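You operate a simulated robot arm through the tools that you are given. There is no shell and no other tool. Be economical: measure what you need, move in short steps, check, and stop when the job is done.

You are at the controls of a simulated two-armed robot. One attempt, no reset.

TASK
Load the big film roll onto the stub shaft and set the stub brake to 3.
Fine: stub shaft lever Free, crank to the Load mark, roll across, lever back on Lock. Splice table untouched.
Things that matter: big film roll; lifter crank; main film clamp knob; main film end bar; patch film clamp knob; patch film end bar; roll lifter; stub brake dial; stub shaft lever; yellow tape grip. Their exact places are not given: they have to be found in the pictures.

The check looks at the end state, three seconds after you hand in, the way a careful person would. Anything else that was tipped, shoved, dropped, spilled or broken makes it a failure.

THE ROBOT
Two 7-joint arms with fingered hands on one trunk, on a base that drives. Base frame: it is fixed to the floor where the robot stands at the start and does not move with it; the origin is under the middle of the robot, x ahead of it, y to its left, z up. Lengths are in m, angles in rad, forces in N, time in s.
The left shoulder is at the start at [0.088, 0.215, 0.811], the right one opposite. With the tool pointing down near the work surface each hand reaches from about 0.1 to 0.74 m from the robot's upright axis, wherever it stands, measured 20 degrees to its own side. Places, roughly: big film roll [0.9, 0, 0.9]; lifter crank [0.8, -0.3, 0.6]; main film clamp knob [0.3, 0.5, 1]; main film end bar [0.4, 0.7, 0.9]; patch film clamp knob [0, 0.9, 1]; patch film end bar [0.1, 1, 0.9]; roll lifter [0.9, 0.1, 0.6]; stub brake dial [0.7, -0.1, 0.6]; stub shaft lever [0.6, 0, 0.6]; yellow tape grip [0.4, 0.9, 0.9]. Payload 3.6 kg a hand.
The tool frame of a hand sits at the grasp point between the pads (the TCP): z along the fingers, y along the line on which they close. The tips reach 0.022 m beyond it. Largest opening 0.132 m; the body of the gripper starts 0.06 m behind the TCP. The gripper is a hand of 4 fingers: y runs from the thumb to the fingers, the wrist lies at [0, 0, -0.203] in the tool frame, and closing takes about 1.5 s.
Orientation is that of the tool frame in the base frame, as [roll, pitch, yaw] about the fixed x, y, z axes, in that order (R = Rz(yaw) Ry(pitch) Rx(roll)). With the fingers straight down and closing along the base's y, the tool's x points along the base's -x, its y along +y and its z along -z.

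THE INTERFACE
- The arms move only by the tool send_rows. It takes "left_series", "right_series" or both (then of equal length, played together; a hand with none holds still); each is text: rows parted by semicolons, each of 7 numbers parted by spaces: the shift along the tool's x, y, z in units of 400 mm (1.0 is 400 mm), then the turn, a rotation vector about the tool's x, y, z in units of 120 degrees (1.0 is 120 degrees), then the gripper command, from -1 (shut) to 1 (fully open), values between in proportion. In form: x y z rx ry rz claw; .... A call has 1 to 10 rows; each row is the pose to reach, as a shift and turn from the pose commanded when the call began, along the tool's axes at that moment. A call with a number of a shift or a turn outside -1 to 1 is refused whole. A row lasts 0.2 s, in which the tool goes at most 0.05 m and 0.15 rad; a call with a longer step from one row to the next is refused whole, and so is a gripper value outside its range. A pose out of reach is approached as far as the arm can. The call stops where the force on the tool passes 40 N (or 10 N more than at its start, if that is more) or the arm is blocked; 0.2 s more then pass. The fingers move at their own pace (about 0.108 m/s each) and stop on an object; they squeeze with about 28 N. The grip force told is the motor's: it shows also when the fingers shut on nothing. Time passes only in rows, and 0.2 s behind the last, so rows that repeat a pose let the fingers close. The reply holds the time, the measured pose of the TCP, the force on the tool along the base axes, the opening and the grip force, in the units named above and with some noise, with the torque about the TCP (base axes, N m) and any sound that the robot's microphone picked up, and new pictures: "views" is both (left out), scene, wrist or none (wrist: the cameras of the hands that moved).
- Cameras (640 x 400 px; columns grow to the right, rows downward): "scene" is now at [0.1781, 0.0128, 0.7588]; the picture's right is [0.21, -0.98, -0.00], its down [0.12, 0.03, -0.99] and it looks along [0.97, 0.21, 0.12] (base axes); focal length 214 px, centre (320, 200). "left" rides on the left gripper at [-0.053, -0.053, -0.084] in its tool frame; the picture's right is [0.71, -0.71, 0.00], its down [0.53, 0.53, -0.67] and it looks along [0.47, 0.47, 0.74] (tool axes); focal length 247 px, centre (320, 200). "right" rides on the right gripper at [0.053, -0.053, -0.084] in its tool frame; the picture's right is [0.71, 0.71, 0.00], its down [-0.53, 0.53, -0.67] and it looks along [-0.47, 0.47, 0.74] (tool axes); focal length 247 px, centre (320, 200).
- move_column(by): slides the trunk up (or, below 0, down) by that many m; the arms and the scene camera ride with it, the base frame stays. It gives what a move gives, with no picture.
- drive_base(legs): drives the robot by 1 to 6 legs, each [ahead, turn to the left] in m and rad, along the robot's own axes; the way and the turn of a leg run together, so that a leg with both is an arc; at most 1.5 m and 3.142 rad a leg. The arms and the cameras ride along, it lands a little off, and it stops where it bumps. It gives what a move gives, and a new picture of the scene camera.
- grasp_type(shape, hand): the hand has 4 fingers and takes this shape, open, in about a second: jaw (thumb against the fingers, like two jaws); tri (thumb and two fingers); tip (a fingertip pinch); poke (one finger out to press); point (the index stretched); flat (the hand flat); cup (the hand cupped); fist (a fist). The gripper value then closes the fingers along that shape, each until it touches; the sizes above hold for jaw. It gives what a move gives, with no picture.
- pan_tilt(pan, tilt): turns the head with the scene camera to pan (to the left, within 1.047 rad either way) and tilt (down, from -0.506 to 1.204), counted from straight ahead of the robot. It gives what a move gives, and a new picture of the scene camera.
- point_at(camera, pixels): for up to 12 pixels [column, row] of the newest picture of that camera ("zoom" is the newest enlarged one), the place [x, y, z] in the base frame of the surface seen there, good to about 0.002 m, but the place of the scene camera against the robot may be out by one fixed shift of up to 0.018 m in any direction. The clock stands still meanwhile.
- zoom(camera, box): a new picture of the part [left, top, right, bottom] of that camera's present view, enlarged. The clock stands still meanwhile.
- job_done(): hands the job in; it is judged then, once.

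Keep the steps short. Do not move on a guess: measure, check each grasp and each placing, and mend mistakes. In all there are 80 turns and 260 pictures (those below and enlarged ones count). Leave the grippers open and the arms clear of the work at the hand-in unless told otherwise, and finish with a single line.

The tools are called after "Call:" by a JSON object that holds its "fn" and its "kwargs". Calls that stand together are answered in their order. send_rows: Moves the arms, as the interface text tells. Its arguments: {"type":"object","properties":{"left_series":{"type":"string"},"right_series":{"type":"string"},"views":{"type":"string","enum":["both","scene","wrist","none"]}},"required":[]} The other tools are called the same way: move_column (by) slides the trunk up or down; grasp_type (shape, hand) gives the hand a shape; drive_base (legs) drives the base; pan_tilt (pan, tilt) turns the head that bears the scene camera; point_at (camera, pixels) gives the place of the surface under pixels of a picture; zoom (camera, box) takes an enlarged picture of a part of a camera's view; job_done () hands the job in.

At the start:

```text
t: 0.0
left_position: [0.4081, 0.0926, 0.952]
left_ee_rot: [-3.14, 0.0, -3.135]
left_contact_force: [0.4, 0.4, 0.0]
left_torque: [-0.01, 0.01, 0.0]
left_gripper_width: 0.1318
left_gripper_force: 0.0
left_shape: jaw
right_position: [0.4428, -0.3343, 0.9996]
right_ee_rot: [3.14, 0.003, -3.136]
right_contact_force: [-0.5, 0.8, 0.1]
right_torque: [0.0, 0.02, 0.01]
right_gripper_width: 0.1318
right_gripper_force: 0.1
right_shape: jaw
trunk travel left (down, up): [-0.095, 0.581]
robot x, y, heading: [0.0014, -0.0011, 0.0]
head pan, tilt: [0.211, -0.122]
```

scene: 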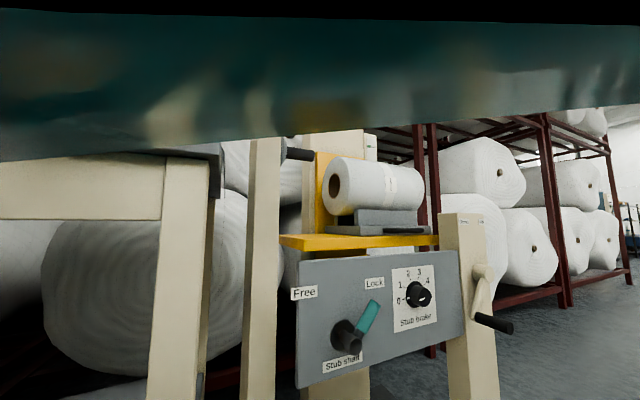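
right: 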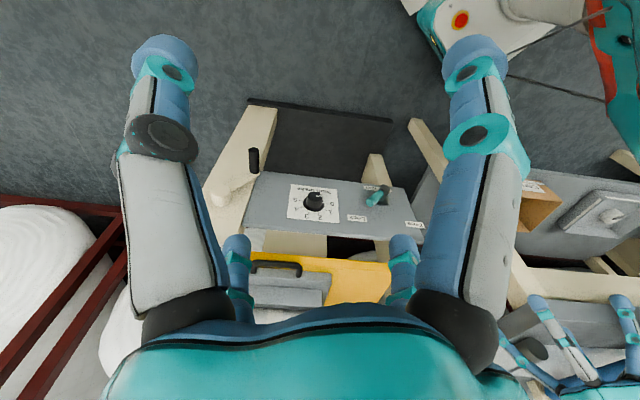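
left: 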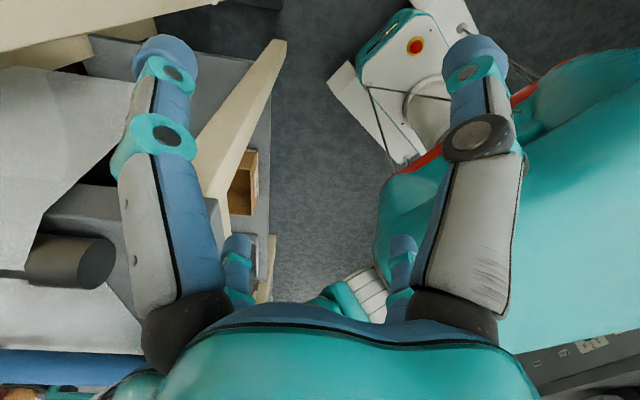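

I see the panel with the lever (about 355,330), the dial (418,294), the crank (490,320), the roll (370,185) and a dark shaft at (298,153). I'll enlarge these and measure them.

Call:
{"fn": "zoom", "kwargs": {"camera": "scene", "box": [270, 120, 530, 282]}}

Call:
{"fn": "zoom", "kwargs": {"camera": "scene", "box": [280, 230, 530, 386]}}

Call:
{"fn": "point_at", "kwargs": {"camera": "scene", "pixels": [[298, 153], [312, 154], [335, 184], [370, 185], [345, 338], [370, 315], [420, 294], [482, 275], [480, 318], [510, 327], [310, 270], [450, 270]]}}

```text
2.46 times, centred on (400, 201) of scene
```

zoom: 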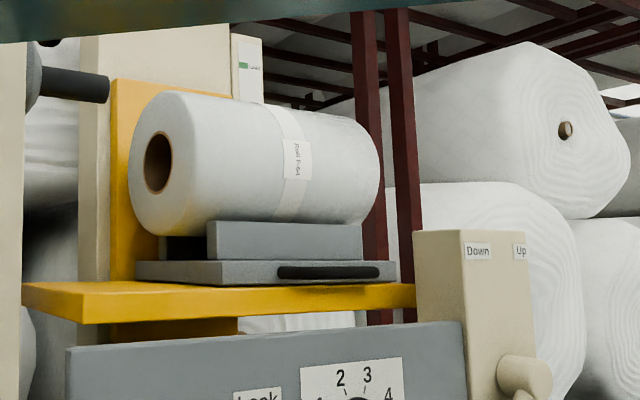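

```text
2.56 times, centred on (405, 308) of scene
```

zoom: 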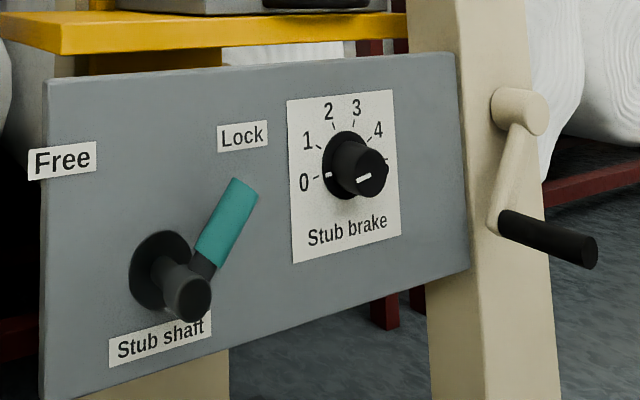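

```text
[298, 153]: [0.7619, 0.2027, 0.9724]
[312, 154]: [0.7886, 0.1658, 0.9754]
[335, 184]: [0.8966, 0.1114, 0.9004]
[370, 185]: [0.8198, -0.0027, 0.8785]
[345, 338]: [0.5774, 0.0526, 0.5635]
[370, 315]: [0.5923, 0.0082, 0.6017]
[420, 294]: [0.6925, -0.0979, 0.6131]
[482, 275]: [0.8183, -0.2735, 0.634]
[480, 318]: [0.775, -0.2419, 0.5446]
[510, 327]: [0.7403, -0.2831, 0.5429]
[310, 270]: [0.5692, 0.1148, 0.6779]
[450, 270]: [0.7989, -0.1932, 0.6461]
```

The dial points to 0 and the lever is near Lock. The label at about (370,148) may carry the Load mark, so I'll enlarge it and measure the panel and roll geometry.

Call:
{"fn": "zoom", "kwargs": {"camera": "scene", "box": [340, 120, 404, 160]}}

Call:
{"fn": "zoom", "kwargs": {"camera": "scene", "box": [430, 205, 526, 265]}}

Call:
{"fn": "point_at", "kwargs": {"camera": "scene", "pixels": [[302, 278], [455, 258], [302, 380], [460, 330], [400, 325], [340, 185], [350, 163], [400, 200], [421, 205], [380, 218], [400, 230], [370, 143]]}}

```text
10.00 times, centred on (372, 140) of scene
```

zoom: 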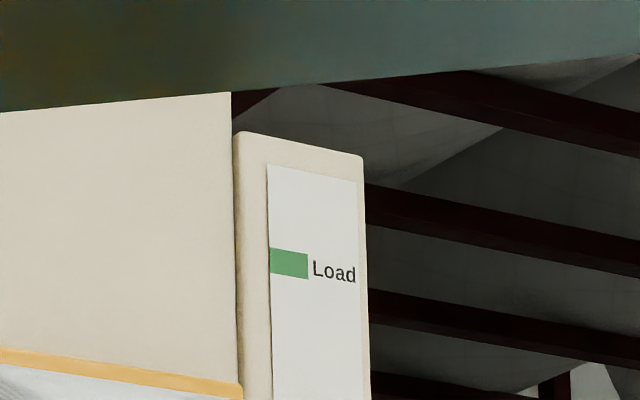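

```text
6.67 times, centred on (478, 235) of scene
```

zoom: 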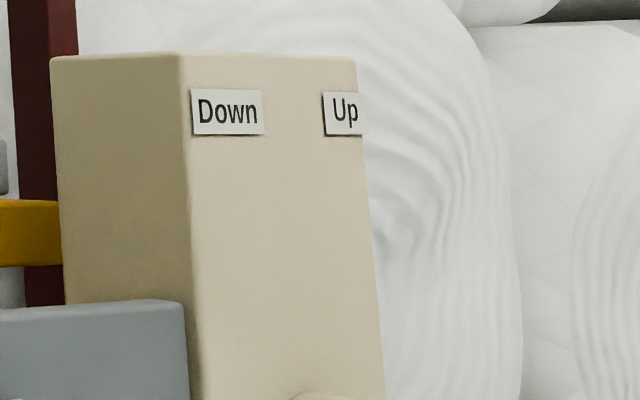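

```text
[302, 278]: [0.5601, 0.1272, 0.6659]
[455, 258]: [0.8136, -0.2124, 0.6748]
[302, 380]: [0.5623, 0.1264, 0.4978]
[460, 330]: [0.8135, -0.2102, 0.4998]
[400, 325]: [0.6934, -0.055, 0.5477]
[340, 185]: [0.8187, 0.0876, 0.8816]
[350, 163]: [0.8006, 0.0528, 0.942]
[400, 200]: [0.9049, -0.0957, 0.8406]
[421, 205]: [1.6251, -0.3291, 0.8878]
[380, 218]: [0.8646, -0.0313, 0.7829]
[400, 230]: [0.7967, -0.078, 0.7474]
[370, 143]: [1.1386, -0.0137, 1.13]
```

The panel faces direction about (-0.80,-0.60), so I need to stand squarely before it. I'll look right before driving.

Call:
{"fn": "pan_tilt", "kwargs": {"pan": -0.95, "tilt": 0.3}}

```text
t: 1.4
left_position: [0.4098, 0.0921, 0.952]
left_ee_rot: [-3.139, 0.0, -3.136]
left_contact_force: [0.6, 0.5, 0.2]
left_torque: [-0.01, 0.01, 0.02]
left_gripper_width: 0.132
left_gripper_force: 0.0
left_shape: jaw
right_position: [0.4431, -0.3335, 0.9997]
right_ee_rot: [3.14, 0.001, -3.137]
right_contact_force: [0.0, 0.3, 0.2]
right_torque: [0.01, 0.02, -0.02]
right_gripper_width: 0.1321
right_gripper_force: 0.1
right_shape: jaw
trunk travel left (down, up): [-0.095, 0.581]
robot x, y, heading: [-0.0018, -0.0025, -0.001]
head pan, tilt: [-0.949, 0.3]
```

scene: 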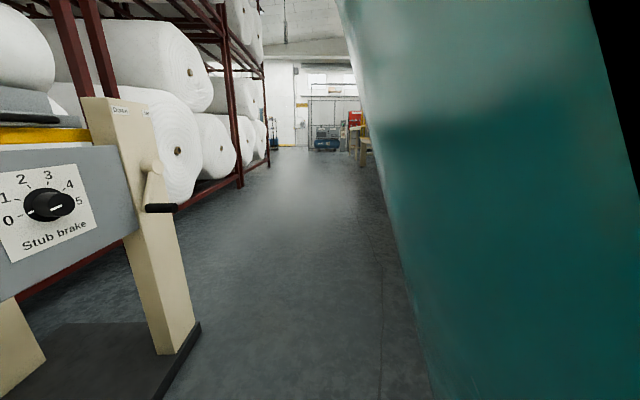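

The floor on the right is clear. A dark base plate lies under the stand, so I'll measure its edge first.

Call:
{"fn": "point_at", "kwargs": {"camera": "scene", "pixels": [[200, 325], [162, 390], [90, 330], [20, 390], [185, 345], [155, 208], [158, 185], [150, 160]]}}

```text
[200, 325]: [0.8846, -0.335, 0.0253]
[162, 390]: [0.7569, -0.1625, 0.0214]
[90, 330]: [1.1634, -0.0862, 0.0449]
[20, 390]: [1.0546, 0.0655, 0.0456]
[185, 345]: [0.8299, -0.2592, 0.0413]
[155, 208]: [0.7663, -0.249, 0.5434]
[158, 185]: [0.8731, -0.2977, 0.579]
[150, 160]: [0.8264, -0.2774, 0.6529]
```

The plate doesn't stick out past the panel. I'll drive to about (0.23,-0.39) and turn to heading 0.64, square to the panel.

Call:
{"fn": "drive_base", "kwargs": {"legs": [[0, -1.04], [0.453, 0], [0, 1.68]]}}

Call:
{"fn": "pan_tilt", "kwargs": {"pan": 0.0, "tilt": 0.0}}

```text
t: 3.9
left_position: [0.3464, -0.2478, 0.952]
left_ee_rot: [-3.14, 0.001, 2.3]
left_contact_force: [0.0, -0.2, -0.3]
left_torque: [0.0, -0.03, -0.02]
left_gripper_width: 0.1316
left_gripper_force: 0.0
left_shape: jaw
right_position: [0.0492, -0.5555, 1.0001]
right_ee_rot: [3.141, 0.006, 2.298]
right_contact_force: [0.1, 0.6, -0.6]
right_torque: [-0.05, 0.0, 0.02]
right_gripper_width: 0.1317
right_gripper_force: 0.1
right_shape: jaw
trunk travel left (down, up): [-0.095, 0.581]
robot x, y, heading: [0.0379, 0.0267, -0.88]
head pan, tilt: [-0.949, 0.3]
stopped in leg 1: the robot was blocked; the commanded pose is now the measured one
```

scene: 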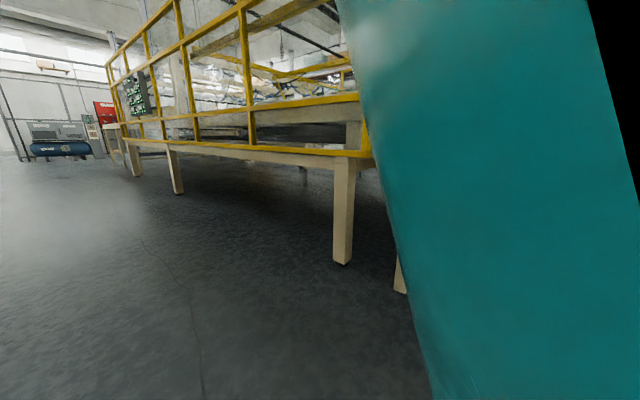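

```text
t: 5.1
left_position: [0.3446, -0.2474, 0.9523]
left_ee_rot: [3.142, 0.002, 2.3]
left_contact_force: [-0.6, -0.2, -0.3]
left_torque: [-0.03, 0.0, -0.01]
left_gripper_width: 0.1318
left_gripper_force: 0.0
left_shape: jaw
right_position: [0.0484, -0.5565, 0.9993]
right_ee_rot: [3.14, 0.005, 2.298]
right_contact_force: [-0.4, 1.2, -0.5]
right_torque: [0.01, 0.02, -0.01]
right_gripper_width: 0.1321
right_gripper_force: 0.2
right_shape: jaw
trunk travel left (down, up): [-0.095, 0.581]
robot x, y, heading: [0.0368, 0.0319, -0.882]
head pan, tilt: [0.0, 0.0]
```

scene: 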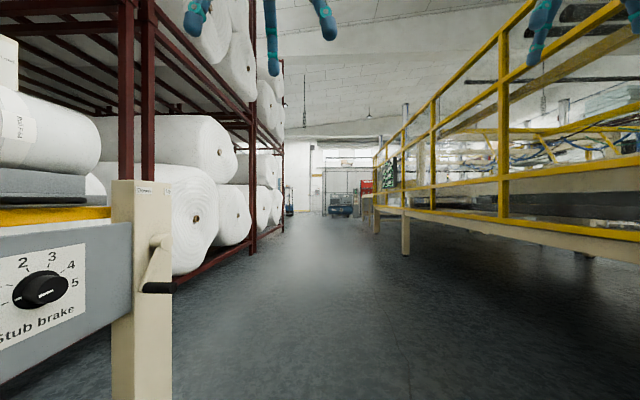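

The robot was blocked at heading -0.88. I'll measure the railed machine on the right and look around for what it touched.

Call:
{"fn": "point_at", "kwargs": {"camera": "scene", "pixels": [[405, 240], [600, 232], [635, 240], [500, 190], [630, 10], [500, 100], [520, 205], [145, 300]]}}

Call:
{"fn": "pan_tilt", "kwargs": {"pan": -1.047, "tilt": 0.5}}

Call:
{"fn": "pan_tilt", "kwargs": {"pan": 1.047, "tilt": 0.5}}

```text
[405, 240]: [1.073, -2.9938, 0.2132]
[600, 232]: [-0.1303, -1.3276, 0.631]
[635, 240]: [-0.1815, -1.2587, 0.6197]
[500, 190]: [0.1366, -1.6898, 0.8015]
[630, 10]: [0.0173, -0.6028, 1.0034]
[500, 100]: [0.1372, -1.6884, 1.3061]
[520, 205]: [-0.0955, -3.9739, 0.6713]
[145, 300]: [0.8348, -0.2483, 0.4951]
```

```text
t: 6.4
left_position: [0.3452, -0.2477, 0.9534]
left_ee_rot: [-3.139, 0.001, 2.301]
left_contact_force: [-0.4, 0.5, 0.0]
left_torque: [0.0, 0.01, 0.01]
left_gripper_width: 0.1319
left_gripper_force: 0.1
left_shape: jaw
right_position: [0.0487, -0.5562, 0.9995]
right_ee_rot: [3.14, 0.005, 2.298]
right_contact_force: [0.0, -0.3, 0.2]
right_torque: [0.03, 0.01, 0.03]
right_gripper_width: 0.132
right_gripper_force: 0.0
right_shape: jaw
trunk travel left (down, up): [-0.095, 0.581]
robot x, y, heading: [0.0355, 0.0252, -0.883]
head pan, tilt: [-1.047, 0.499]
```

scene: 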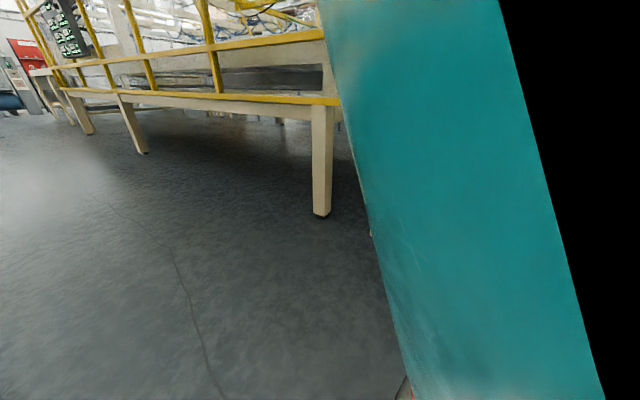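

```text
t: 8.4
left_position: [0.3462, -0.2487, 0.9525]
left_ee_rot: [-3.14, 0.003, 2.302]
left_contact_force: [0.1, 0.8, 0.2]
left_torque: [-0.01, -0.03, 0.0]
left_gripper_width: 0.1317
left_gripper_force: 0.0
left_shape: jaw
right_position: [0.0491, -0.5556, 1.0003]
right_ee_rot: [3.141, 0.003, 2.297]
right_contact_force: [-0.8, -0.1, -0.2]
right_torque: [0.03, -0.04, 0.02]
right_gripper_width: 0.1322
right_gripper_force: 0.0
right_shape: jaw
trunk travel left (down, up): [-0.095, 0.581]
robot x, y, heading: [0.0393, 0.0284, -0.883]
head pan, tilt: [1.047, 0.499]
```

scene: 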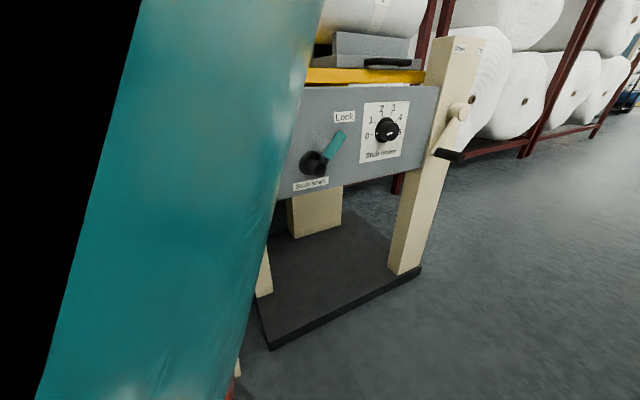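

The robot's base corner, or left elbow, appears to be against a table leg on its left. I'll drive straight ahead, away from it, curve away a little, and look.

Call:
{"fn": "drive_base", "kwargs": {"legs": [[0.15, 0], [0.2, -0.5], [0.15, 0]]}}

```text
t: 12.2
left_position: [0.3835, -0.8012, 0.9527]
left_ee_rot: [-3.141, 0.001, 1.803]
left_contact_force: [0.9, -1.1, 0.6]
left_torque: [0.02, 0.07, 0.03]
left_gripper_width: 0.132
left_gripper_force: 0.1
left_shape: jaw
right_position: [-0.0229, -0.931, 0.9976]
right_ee_rot: [3.136, 0.011, 1.803]
right_contact_force: [0.7, -0.2, 0.5]
right_torque: [0.03, 0.01, -0.02]
right_gripper_width: 0.1318
right_gripper_force: 0.1
right_shape: jaw
trunk travel left (down, up): [-0.095, 0.581]
robot x, y, heading: [0.2554, -0.4058, -1.378]
head pan, tilt: [1.047, 0.499]
```

scene: 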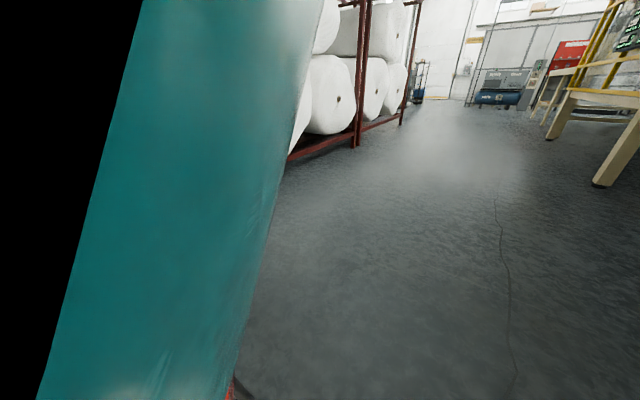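

That leg of the drive ran clear. Next I turn left to heading 0.64 and look straight ahead.

Call:
{"fn": "drive_base", "kwargs": {"legs": [[0, 1.0], [0, 1.02]]}}

Call:
{"fn": "pan_tilt", "kwargs": {"pan": 0.0, "tilt": 0.1}}

```text
t: 15.1
left_position: [0.6472, -0.53, 0.9545]
left_ee_rot: [3.141, 0.004, 2.761]
left_contact_force: [-0.9, -0.8, 0.5]
left_torque: [0.03, -0.05, -0.01]
left_gripper_width: 0.1321
left_gripper_force: 0.0
left_shape: jaw
right_position: [0.5214, -0.9378, 0.9969]
right_ee_rot: [3.134, 0.012, 2.761]
right_contact_force: [-0.5, 0.0, 0.9]
right_torque: [0.07, -0.01, -0.01]
right_gripper_width: 0.132
right_gripper_force: 0.0
right_shape: jaw
trunk travel left (down, up): [-0.095, 0.581]
robot x, y, heading: [0.2343, -0.455, -0.385]
head pan, tilt: [1.047, 0.499]
stopped in leg 1: the robot was blocked; the commanded pose is now the measured one
```

scene: 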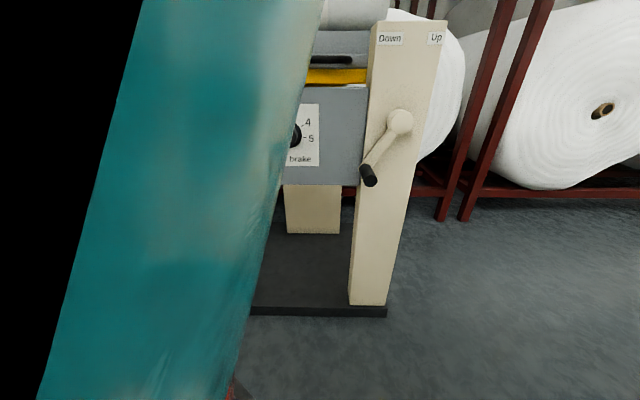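

```text
t: 16.4
left_position: [0.6485, -0.5295, 0.9542]
left_ee_rot: [-3.14, 0.003, 2.763]
left_contact_force: [-0.2, -0.1, -0.8]
left_torque: [0.02, 0.02, 0.0]
left_gripper_width: 0.132
left_gripper_force: 0.0
left_shape: jaw
right_position: [0.5221, -0.9371, 0.9989]
right_ee_rot: [3.136, 0.013, 2.761]
right_contact_force: [0.1, -1.2, 0.1]
right_torque: [-0.02, 0.02, 0.01]
right_gripper_width: 0.1316
right_gripper_force: 0.2
right_shape: jaw
trunk travel left (down, up): [-0.095, 0.581]
robot x, y, heading: [0.2343, -0.4536, -0.39]
head pan, tilt: [0.0, 0.099]
```

scene: 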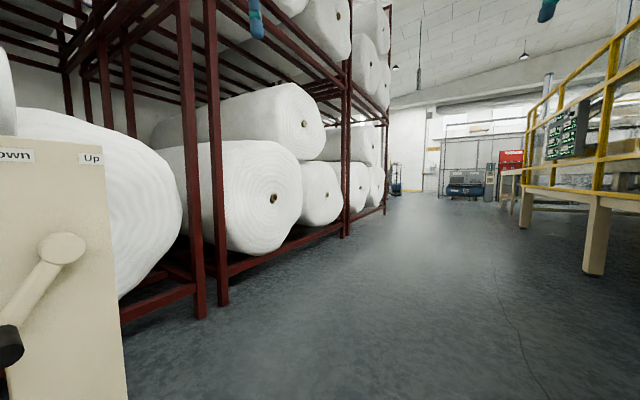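

The robot is blocked again turning left, apparently by something on its left. I'll look at the left elbow and the base closely.

Call:
{"fn": "pan_tilt", "kwargs": {"pan": 1.047, "tilt": 1.1}}

Call:
{"fn": "pan_tilt", "kwargs": {"pan": 0.5, "tilt": 1.2}}

Call:
{"fn": "send_rows", "kwargs": {"left_series": "0 0 0 0 0 0 1", "right_series": "0 0 0 0 0 0 1", "views": "wrist"}}

```text
t: 17.6
left_position: [0.6483, -0.5305, 0.9537]
left_ee_rot: [-3.141, 0.002, 2.762]
left_contact_force: [-1.0, -0.4, 0.2]
left_torque: [0.02, -0.01, -0.02]
left_gripper_width: 0.1322
left_gripper_force: 0.1
left_shape: jaw
right_position: [0.5228, -0.9384, 0.9978]
right_ee_rot: [3.135, 0.012, 2.761]
right_contact_force: [-0.2, -0.1, 0.6]
right_torque: [-0.05, 0.02, 0.0]
right_gripper_width: 0.1321
right_gripper_force: 0.0
right_shape: jaw
trunk travel left (down, up): [-0.095, 0.581]
robot x, y, heading: [0.2315, -0.4521, -0.39]
head pan, tilt: [1.047, 1.1]
```

scene: 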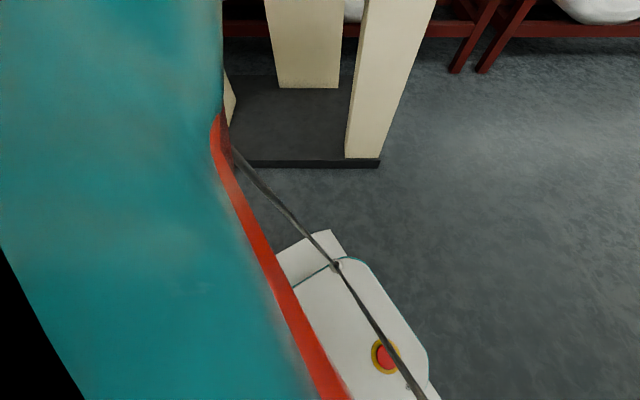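

```text
t: 18.6
left_position: [0.6492, -0.53, 0.9538]
left_ee_rot: [-3.14, 0.003, 2.763]
left_contact_force: [0.2, -0.5, -0.4]
left_torque: [-0.01, 0.01, 0.04]
left_gripper_width: 0.132
left_gripper_force: 0.1
left_shape: jaw
right_position: [0.5218, -0.9374, 0.9983]
right_ee_rot: [3.134, 0.012, 2.763]
right_contact_force: [0.2, -0.1, 0.6]
right_torque: [-0.01, -0.02, 0.01]
right_gripper_width: 0.1317
right_gripper_force: 0.0
right_shape: jaw
trunk travel left (down, up): [-0.095, 0.581]
robot x, y, heading: [0.2306, -0.4562, -0.387]
head pan, tilt: [0.499, 1.201]
```

scene: 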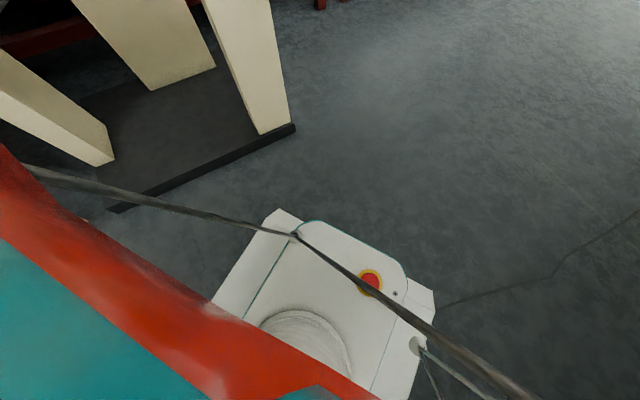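

```text
t: 19.0
left_position: [0.6492, -0.5294, 0.9536]
left_ee_rot: [-3.141, 0.001, 2.763]
left_contact_force: [0.0, 0.1, -0.5]
left_torque: [0.05, 0.05, 0.0]
left_gripper_width: 0.1322
left_gripper_force: 0.1
left_shape: jaw
right_position: [0.5221, -0.9361, 0.9987]
right_ee_rot: [3.136, 0.012, 2.759]
right_contact_force: [0.7, -0.5, 0.8]
right_torque: [-0.03, -0.02, -0.01]
right_gripper_width: 0.1318
right_gripper_force: 0.0
right_shape: jaw
trunk travel left (down, up): [-0.095, 0.581]
robot x, y, heading: [0.2312, -0.4484, -0.39]
head pan, tilt: [0.499, 1.201]
```

right: 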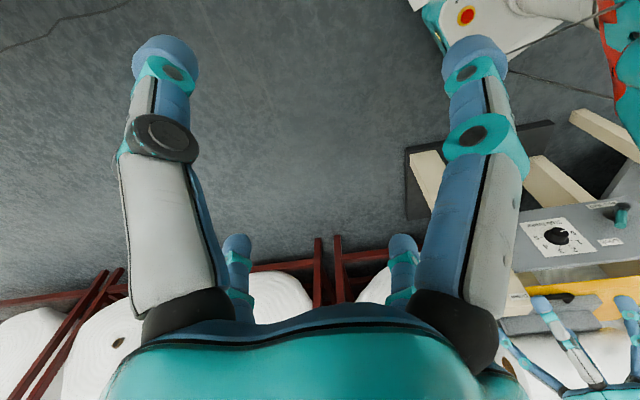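
left: 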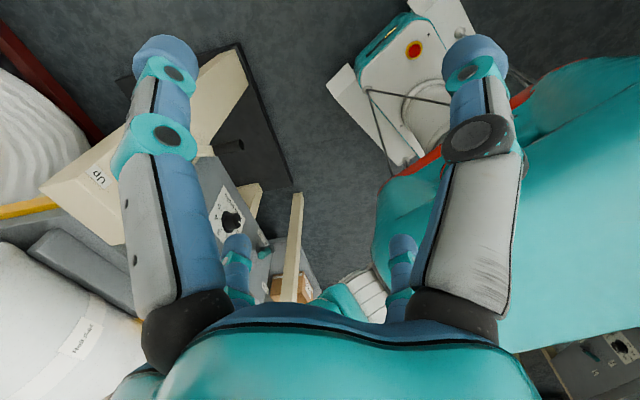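

I'll measure positions in the left-hand view, covering the post, the box and the teal elbow parts around (290–370,290).

Call:
{"fn": "point_at", "kwargs": {"camera": "left", "pixels": [[296, 220], [293, 270], [280, 290], [345, 300], [365, 290], [330, 305], [420, 220], [500, 300], [270, 270], [335, 85], [405, 165], [590, 70]]}}

Call:
{"fn": "zoom", "kwargs": {"camera": "left", "box": [200, 180, 440, 330]}}

Call:
{"fn": "point_at", "kwargs": {"camera": "scene", "pixels": [[5, 160], [100, 240], [280, 215], [230, 290], [430, 300], [110, 210], [290, 128], [100, 160], [50, 300], [20, 200]]}}

```text
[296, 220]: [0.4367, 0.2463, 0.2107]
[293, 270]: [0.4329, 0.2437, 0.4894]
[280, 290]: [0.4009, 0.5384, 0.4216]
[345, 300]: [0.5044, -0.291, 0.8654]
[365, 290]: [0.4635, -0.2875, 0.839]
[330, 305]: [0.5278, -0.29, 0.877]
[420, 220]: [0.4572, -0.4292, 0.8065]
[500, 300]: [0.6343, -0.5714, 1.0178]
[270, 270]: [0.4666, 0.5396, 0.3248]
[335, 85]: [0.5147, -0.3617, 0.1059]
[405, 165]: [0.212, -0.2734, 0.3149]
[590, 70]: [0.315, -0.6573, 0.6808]
```

```text
2.67 times, centred on (320, 255) of left
```

zoom: 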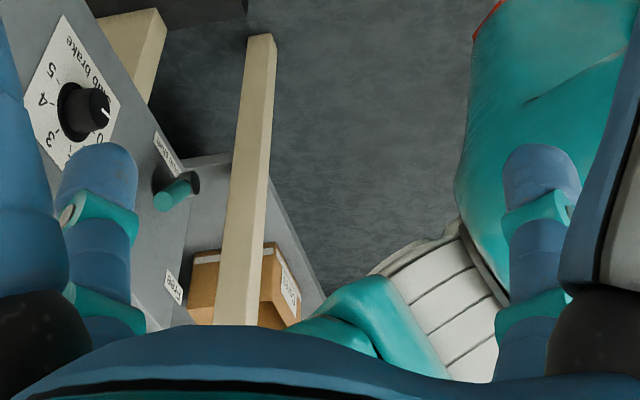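

```text
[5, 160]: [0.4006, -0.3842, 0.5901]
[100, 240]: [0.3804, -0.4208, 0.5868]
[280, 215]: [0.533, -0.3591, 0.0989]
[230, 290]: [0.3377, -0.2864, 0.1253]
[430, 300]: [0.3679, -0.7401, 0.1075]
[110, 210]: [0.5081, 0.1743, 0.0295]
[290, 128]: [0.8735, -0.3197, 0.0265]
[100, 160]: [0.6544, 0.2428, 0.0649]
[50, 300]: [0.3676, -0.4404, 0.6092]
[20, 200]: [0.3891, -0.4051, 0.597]
```

Nothing visibly touches the robot, and that turn was nearly complete anyway (0.99 of 1.0). I'll go on with a smaller turn and check.

Call:
{"fn": "drive_base", "kwargs": {"legs": [[0, 0.3]]}}

```text
t: 20.4
left_position: [0.6531, -0.4031, 0.9538]
left_ee_rot: [-3.141, 0.0, 3.063]
left_contact_force: [0.4, 0.5, 0.0]
left_torque: [0.0, 0.0, 0.01]
left_gripper_width: 0.1321
left_gripper_force: 0.1
left_shape: jaw
right_position: [0.6529, -0.8312, 0.9983]
right_ee_rot: [3.135, 0.012, 3.062]
right_contact_force: [-0.3, 0.0, 0.5]
right_torque: [0.02, -0.01, -0.03]
right_gripper_width: 0.132
right_gripper_force: 0.1
right_shape: jaw
trunk travel left (down, up): [-0.095, 0.581]
robot x, y, heading: [0.2331, -0.4688, -0.082]
head pan, tilt: [0.499, 1.201]
```

scene: 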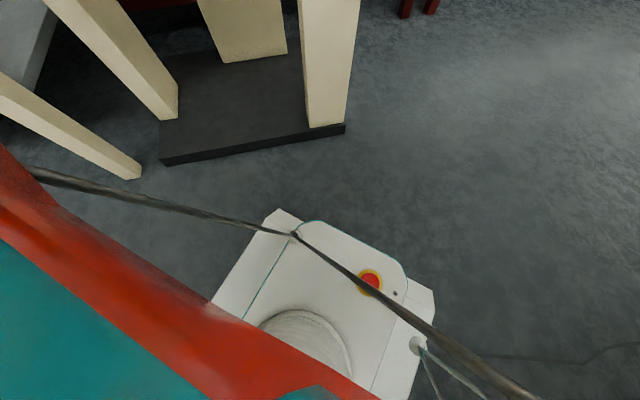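

That turn worked with no contact, so I'll continue to heading 0.64.

Call:
{"fn": "drive_base", "kwargs": {"legs": [[0, 0.36], [0, 0.36]]}}

Call:
{"fn": "pan_tilt", "kwargs": {"pan": 0.0, "tilt": 0.1}}

```text
t: 23.5
left_position: [0.5044, -0.1412, 0.9558]
left_ee_rot: [-3.138, 0.005, -2.494]
left_contact_force: [0.5, -0.2, 0.1]
left_torque: [0.05, 0.04, -0.05]
left_gripper_width: 0.1319
left_gripper_force: 0.0
left_shape: jaw
right_position: [0.7865, -0.4609, 0.9995]
right_ee_rot: [3.134, 0.012, -2.5]
right_contact_force: [0.8, -0.8, -0.1]
right_torque: [0.03, 0.02, 0.02]
right_gripper_width: 0.1323
right_gripper_force: 0.1
right_shape: jaw
trunk travel left (down, up): [-0.095, 0.581]
robot x, y, heading: [0.2589, -0.4995, 0.626]
head pan, tilt: [0.499, 1.201]
stopped in leg 2: the robot was blocked; the commanded pose is now the measured one
```

scene: 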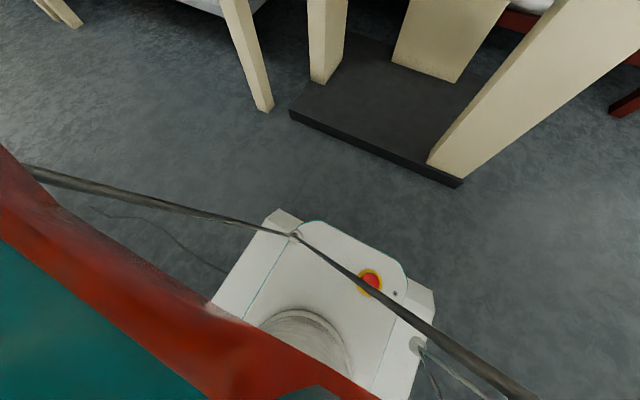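

```text
t: 24.9
left_position: [0.5037, -0.1398, 0.955]
left_ee_rot: [-3.14, 0.004, -2.496]
left_contact_force: [0.2, -0.6, -0.1]
left_torque: [-0.03, 0.02, 0.0]
left_gripper_width: 0.132
left_gripper_force: 0.1
left_shape: jaw
right_position: [0.7866, -0.4599, 1.0001]
right_ee_rot: [3.134, 0.013, -2.498]
right_contact_force: [0.0, 0.6, -0.1]
right_torque: [-0.02, -0.02, -0.01]
right_gripper_width: 0.1322
right_gripper_force: 0.1
right_shape: jaw
trunk travel left (down, up): [-0.095, 0.581]
robot x, y, heading: [0.2546, -0.4993, 0.627]
head pan, tilt: [0.0, 0.099]
```

scene: 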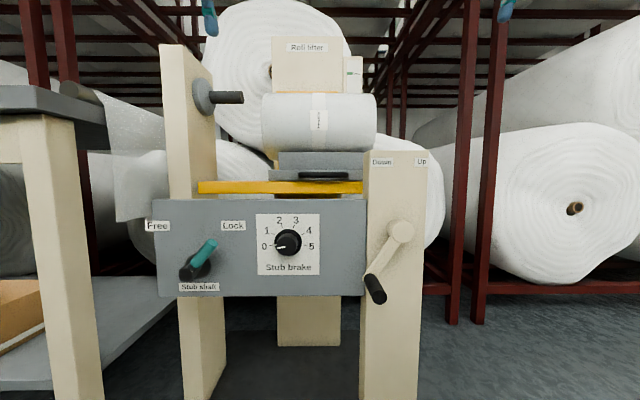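

Now I have a square view. The lever is at (205,258), the dial at (288,243), the crank hub at (400,232) with its grip at (375,288), the shaft at (228,97), the roll and the carriage with its bar at (322,174). I'll measure and enlarge.

Call:
{"fn": "point_at", "kwargs": {"camera": "scene", "pixels": [[241, 98], [225, 98], [262, 125], [318, 97], [375, 125], [318, 140], [205, 252], [193, 270], [288, 243], [400, 232], [376, 290], [322, 174]]}}

Call:
{"fn": "zoom", "kwargs": {"camera": "scene", "box": [180, 30, 420, 180]}}

Call:
{"fn": "zoom", "kwargs": {"camera": "scene", "box": [140, 190, 440, 310]}}

Call:
{"fn": "zoom", "kwargs": {"camera": "scene", "box": [336, 40, 384, 100]}}

```text
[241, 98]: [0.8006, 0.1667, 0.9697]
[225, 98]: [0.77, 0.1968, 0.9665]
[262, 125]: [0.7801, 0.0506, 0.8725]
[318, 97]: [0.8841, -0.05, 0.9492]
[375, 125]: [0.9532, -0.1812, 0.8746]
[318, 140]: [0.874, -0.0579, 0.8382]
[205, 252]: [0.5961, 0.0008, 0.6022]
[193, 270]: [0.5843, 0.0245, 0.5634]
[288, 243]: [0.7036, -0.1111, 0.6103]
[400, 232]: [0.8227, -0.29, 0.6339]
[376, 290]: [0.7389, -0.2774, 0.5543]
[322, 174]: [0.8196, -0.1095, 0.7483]
```

```text
2.67 times, centred on (300, 105) of scene
```

zoom: 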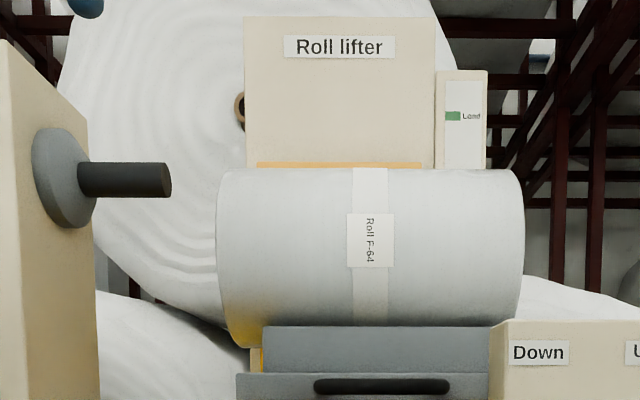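

```text
2.13 times, centred on (290, 250) of scene
```

zoom: 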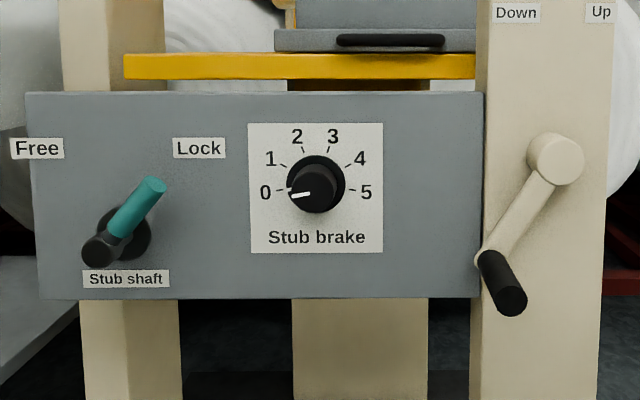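

```text
6.67 times, centred on (360, 70) of scene
```

zoom: 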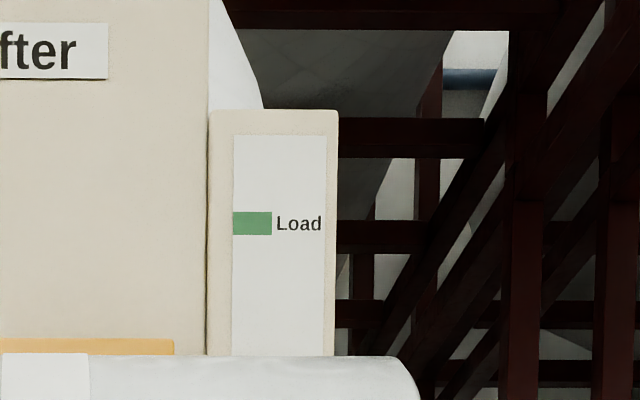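

The core axis is at about z 0.883 and the shaft at about z 0.974, so roughly 9 cm of lift is needed, which agrees with the Load mark. I'll put the left hand in poke shape, then bring both hands lower while tipping them to point at the panel.

Call:
{"fn": "grasp_type", "kwargs": {"shape": "poke", "hand": "left"}}

Call:
{"fn": "send_rows", "kwargs": {"left_series": "0 0 0.08 0 -0.071 0 1;0 0 0.16 0 -0.142 0 1;0 0 0.24 0 -0.213 0 1;0 0 0.32 0 -0.284 0 1;0 0 0.4 0 -0.355 0 1;0 0 0.48 0 -0.426 0 1;0 0 0.56 0 -0.497 0 1;0 0 0.64 0 -0.568 0 1;0 0 0.72 0 -0.639 0 1;0 0 0.8 0 -0.71 0 1", "right_series": "0 0.03 0.09 0 -0.071 0 1;0 0.06 0.18 0 -0.142 0 1;0 0.09 0.27 0 -0.213 0 1;0 0.12 0.36 0 -0.284 0 1;0 0.15 0.45 0 -0.355 0 1;0 0.18 0.54 0 -0.426 0 1;0 0.21 0.63 0 -0.497 0 1;0 0.24 0.72 0 -0.568 0 1;0 0.27 0.81 0 -0.639 0 1;0 0.3 0.9 0 -0.71 0 1", "views": "both"}}

```text
t: 25.8
left_position: [0.5043, -0.1396, 0.956]
left_ee_rot: [3.141, 0.004, -2.496]
left_contact_force: [0.9, -0.2, 0.0]
left_torque: [0.0, 0.02, -0.01]
left_gripper_width: 0.0003
left_gripper_force: 0.1
left_shape: poke
right_position: [0.7873, -0.4602, 1.0001]
right_ee_rot: [3.136, 0.012, -2.499]
right_contact_force: [0.2, -0.1, 0.3]
right_torque: [0.03, -0.02, 0.01]
right_gripper_width: 0.1321
right_gripper_force: 0.1
right_shape: jaw
trunk travel left (down, up): [-0.095, 0.581]
robot x, y, heading: [0.2566, -0.4994, 0.626]
head pan, tilt: [0.0, 0.099]
```

```text
t: 28.1
left_position: [0.5128, -0.0794, 0.685]
left_ee_rot: [-1.669, 1.383, -0.791]
left_contact_force: [-0.6, -0.4, 0.4]
left_torque: [0.0, -0.01, -0.01]
left_gripper_width: 0.0002
left_gripper_force: 0.0
left_shape: poke
left hand out of reach, approached as far as the arm can: row 5, 6, 7, 8, 9
right_position: [0.7245, -0.2968, 0.7007]
right_ee_rot: [2.697, 1.315, -2.785]
right_contact_force: [0.2, 1.2, -0.2]
right_torque: [-0.03, -0.02, -0.03]
right_gripper_width: 0.1322
right_gripper_force: 0.0
right_shape: jaw
right hand out of reach, approached as far as the arm can: row 6, 7, 8, 9, 10
trunk travel left (down, up): [-0.095, 0.581]
robot x, y, heading: [0.2546, -0.4978, 0.629]
head pan, tilt: [0.0, 0.099]
stopped in row 10 (left hand): the arm was blocked; the commanded pose is now the measured one
```

scene: 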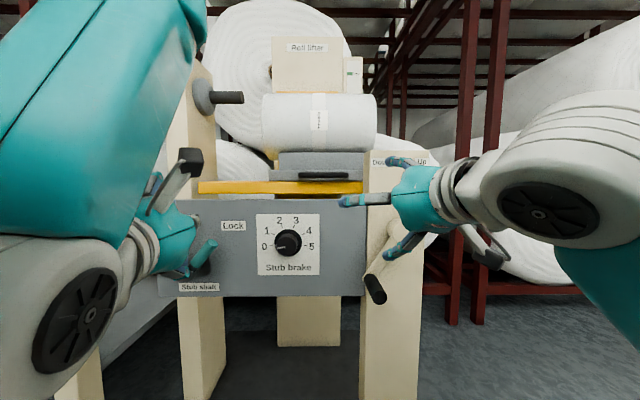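
right: 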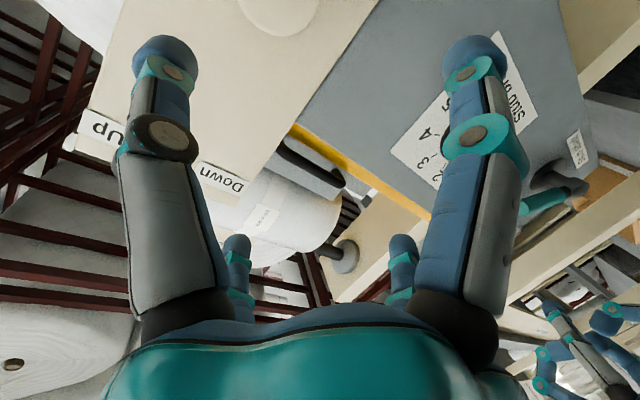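
left: 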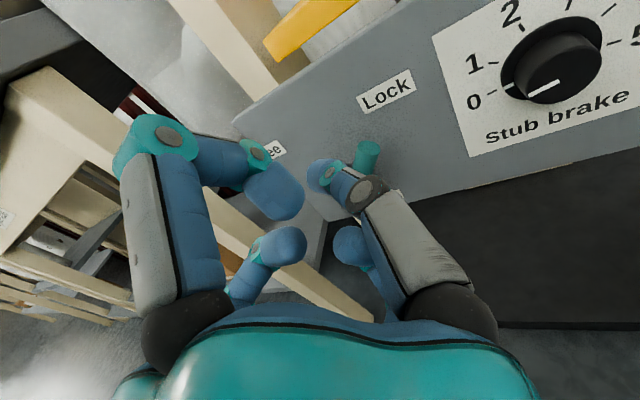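

Both hands are too folded in close. I'll raise the trunk 0.15 to give the arms more room, then look.

Call:
{"fn": "move_column", "kwargs": {"by": 0.15}}

Call:
{"fn": "send_rows", "kwargs": {"left_series": "0 0 0 0 0 0 1", "right_series": "0 0 0 0 0 0 1", "views": "both"}}

```text
t: 29.8
left_position: [0.5134, -0.0803, 0.8339]
left_ee_rot: [-1.672, 1.385, -0.802]
left_contact_force: [-0.5, -0.3, -0.1]
left_torque: [0.01, 0.02, 0.03]
left_gripper_width: 0.0002
left_gripper_force: 0.0
left_shape: poke
right_position: [0.7248, -0.296, 0.8497]
right_ee_rot: [2.694, 1.315, -2.787]
right_contact_force: [0.1, -0.6, 0.1]
right_torque: [-0.02, -0.02, 0.02]
right_gripper_width: 0.132
right_gripper_force: 0.1
right_shape: jaw
trunk travel left (down, up): [-0.245, 0.431]
robot x, y, heading: [0.259, -0.5006, 0.625]
head pan, tilt: [0.0, 0.099]
```

```text
t: 30.2
left_position: [0.5139, -0.0814, 0.8346]
left_ee_rot: [-1.667, 1.387, -0.8]
left_contact_force: [0.0, 0.1, 0.4]
left_torque: [0.02, 0.0, 0.01]
left_gripper_width: 0.0
left_gripper_force: 0.1
left_shape: poke
right_position: [0.7252, -0.2965, 0.8498]
right_ee_rot: [2.695, 1.315, -2.788]
right_contact_force: [0.3, 0.2, 0.6]
right_torque: [0.01, 0.0, -0.01]
right_gripper_width: 0.1319
right_gripper_force: 0.0
right_shape: jaw
trunk travel left (down, up): [-0.245, 0.431]
robot x, y, heading: [0.2556, -0.4979, 0.626]
head pan, tilt: [0.0, 0.099]
```

scene: 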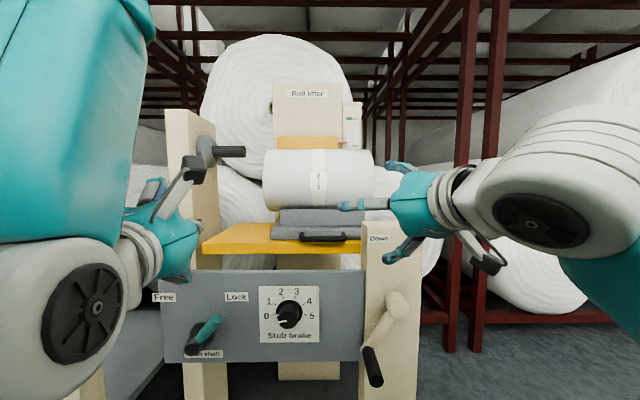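
right: 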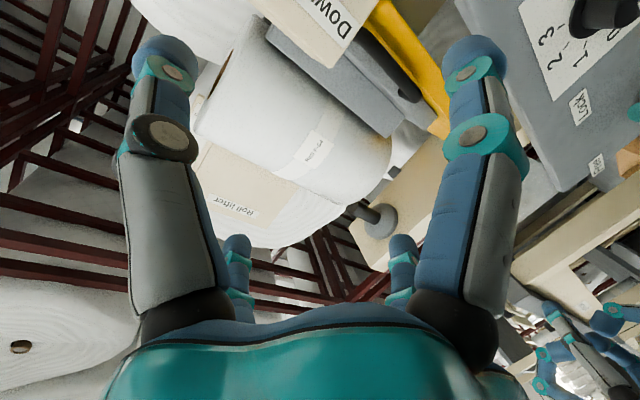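
left: 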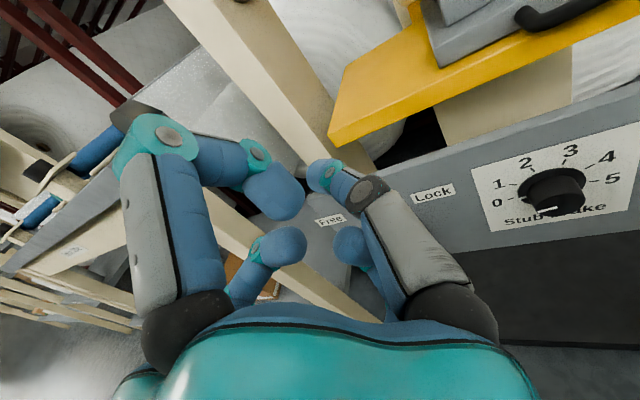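

The left hand's poke shape isn't clear to me, so I'll enlarge it.

Call:
{"fn": "zoom", "kwargs": {"camera": "left", "box": [180, 100, 420, 250]}}

Call:
{"fn": "point_at", "kwargs": {"camera": "left", "pixels": [[320, 172], [295, 200], [290, 245], [345, 245], [365, 190], [260, 150]]}}

Call:
{"fn": "zoom", "kwargs": {"camera": "scene", "box": [100, 130, 340, 280]}}

```text
2.67 times, centred on (300, 175) of left
```

zoom: 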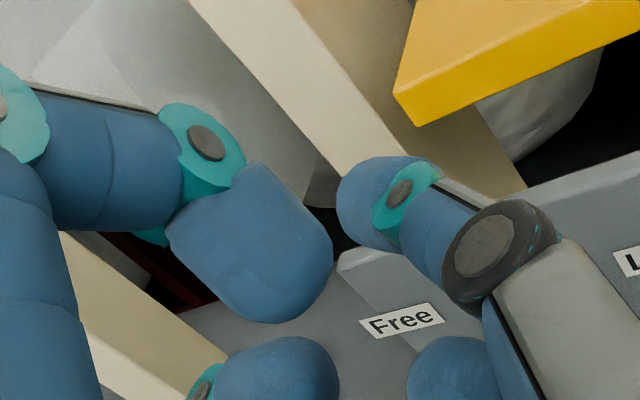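

```text
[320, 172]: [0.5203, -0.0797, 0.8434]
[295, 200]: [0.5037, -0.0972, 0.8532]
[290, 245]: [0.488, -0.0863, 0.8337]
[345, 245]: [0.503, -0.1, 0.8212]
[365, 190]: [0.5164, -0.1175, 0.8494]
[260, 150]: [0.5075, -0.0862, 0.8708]
```

```text
2.67 times, centred on (220, 205) of scene
```

zoom: 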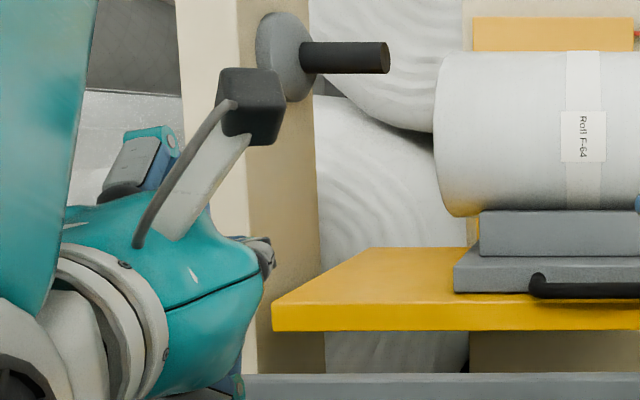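

The poke shape has one fingertip just ahead of the TCP. I'll lower both hands and align them square to the panel, the left one to the right of the lever and the right one in front of the crank grip.

Call:
{"fn": "send_rows", "kwargs": {"left_series": "0.108 -0.009 0.016 0.022 0 0.018 1;0.216 -0.018 0.032 0.043 0 0.035 1;0.325 -0.028 0.047 0.065 0 0.053 1;0.433 -0.037 0.063 0.086 0 0.07 1;0.541 -0.046 0.079 0.108 0.001 0.088 1", "right_series": "0.12 -0.008 0.011 0.015 -0.023 -0.009 1;0.24 -0.017 0.022 0.03 -0.046 -0.017 1;0.36 -0.025 0.032 0.046 -0.068 -0.026 1;0.48 -0.034 0.043 0.061 -0.091 -0.035 1;0.6 -0.0425 0.054 0.076 -0.114 -0.044 1", "views": "both"}}

```text
t: 31.4
left_position: [0.585, -0.12, 0.6397]
left_ee_rot: [-2.83, 1.568, -2.179]
left_contact_force: [-0.4, -0.4, -0.3]
left_torque: [-0.01, -0.04, -0.01]
left_gripper_width: 0.0
left_gripper_force: 0.0
left_shape: poke
left hand out of reach, approached as far as the arm can: row 5
right_position: [0.6931, -0.3137, 0.6102]
right_ee_rot: [-3.031, 1.569, -2.387]
right_contact_force: [0.1, 0.0, -0.5]
right_torque: [-0.01, 0.03, -0.03]
right_gripper_width: 0.1321
right_gripper_force: 0.1
right_shape: jaw
trunk travel left (down, up): [-0.245, 0.431]
robot x, y, heading: [0.2536, -0.5005, 0.633]
head pan, tilt: [0.0, 0.099]
```

scene: 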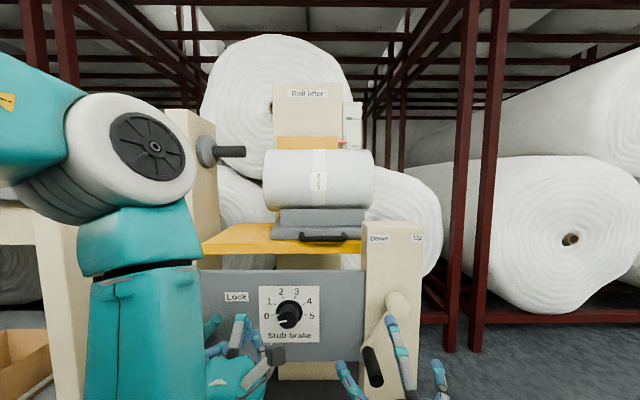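
right: 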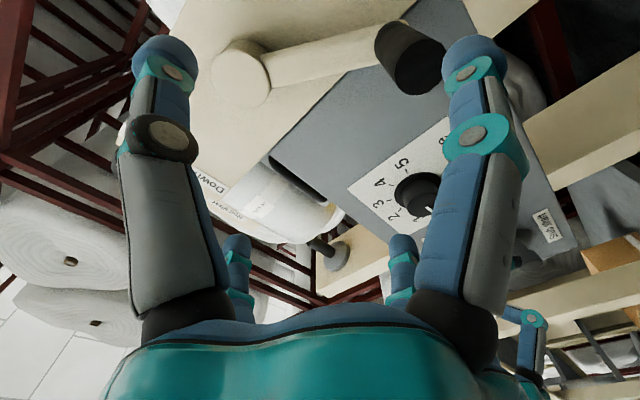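
left: 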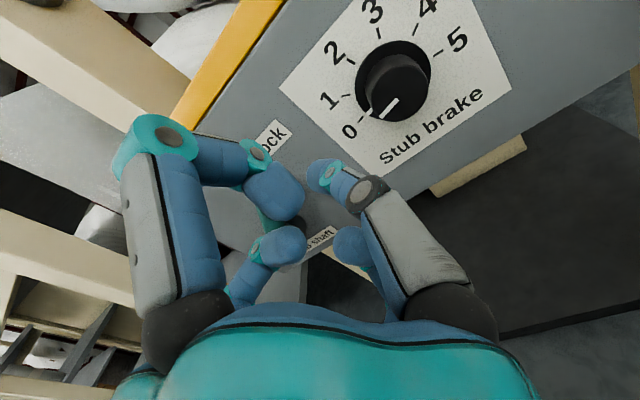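

Both hands are square now. I'll measure the crank grip with the right wrist camera and the lever with the scene and left cameras, so I can calibrate.

Call:
{"fn": "point_at", "kwargs": {"camera": "right", "pixels": [[420, 68], [400, 58], [388, 45], [240, 75], [330, 50], [418, 195], [395, 70]]}}

Call:
{"fn": "point_at", "kwargs": {"camera": "left", "pixels": [[395, 85], [270, 217], [292, 219], [264, 222], [320, 172], [285, 205]]}}

Call:
{"fn": "point_at", "kwargs": {"camera": "scene", "pixels": [[289, 315], [372, 368], [395, 303], [212, 326], [376, 378], [221, 318]]}}

Call:
{"fn": "zoom", "kwargs": {"camera": "scene", "box": [180, 270, 330, 400]}}

```text
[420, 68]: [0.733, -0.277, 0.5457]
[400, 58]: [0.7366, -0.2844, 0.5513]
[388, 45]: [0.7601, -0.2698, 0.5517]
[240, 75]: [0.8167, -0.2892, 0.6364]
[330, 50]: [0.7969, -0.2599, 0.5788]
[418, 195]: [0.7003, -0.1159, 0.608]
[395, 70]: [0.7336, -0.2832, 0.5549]
```

```text
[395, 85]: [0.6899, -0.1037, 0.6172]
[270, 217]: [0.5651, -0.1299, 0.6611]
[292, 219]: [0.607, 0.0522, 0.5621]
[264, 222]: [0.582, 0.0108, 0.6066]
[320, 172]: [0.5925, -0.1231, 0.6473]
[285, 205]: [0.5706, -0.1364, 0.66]
```

```text
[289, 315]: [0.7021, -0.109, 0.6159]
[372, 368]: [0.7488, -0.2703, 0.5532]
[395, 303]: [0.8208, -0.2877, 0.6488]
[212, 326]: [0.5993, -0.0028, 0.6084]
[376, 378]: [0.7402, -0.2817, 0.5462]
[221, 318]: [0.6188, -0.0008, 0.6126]
```

```text
3.08 times, centred on (255, 335) of scene
```

zoom: 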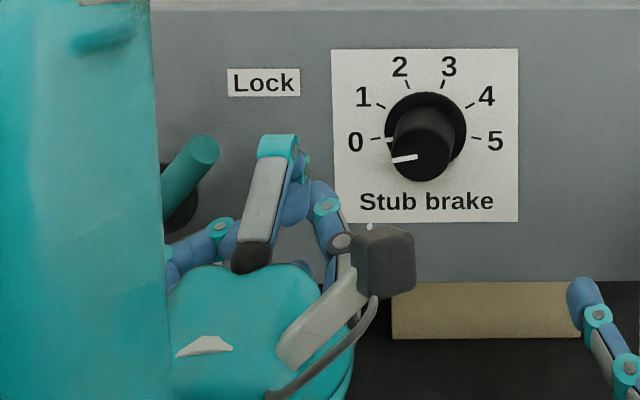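

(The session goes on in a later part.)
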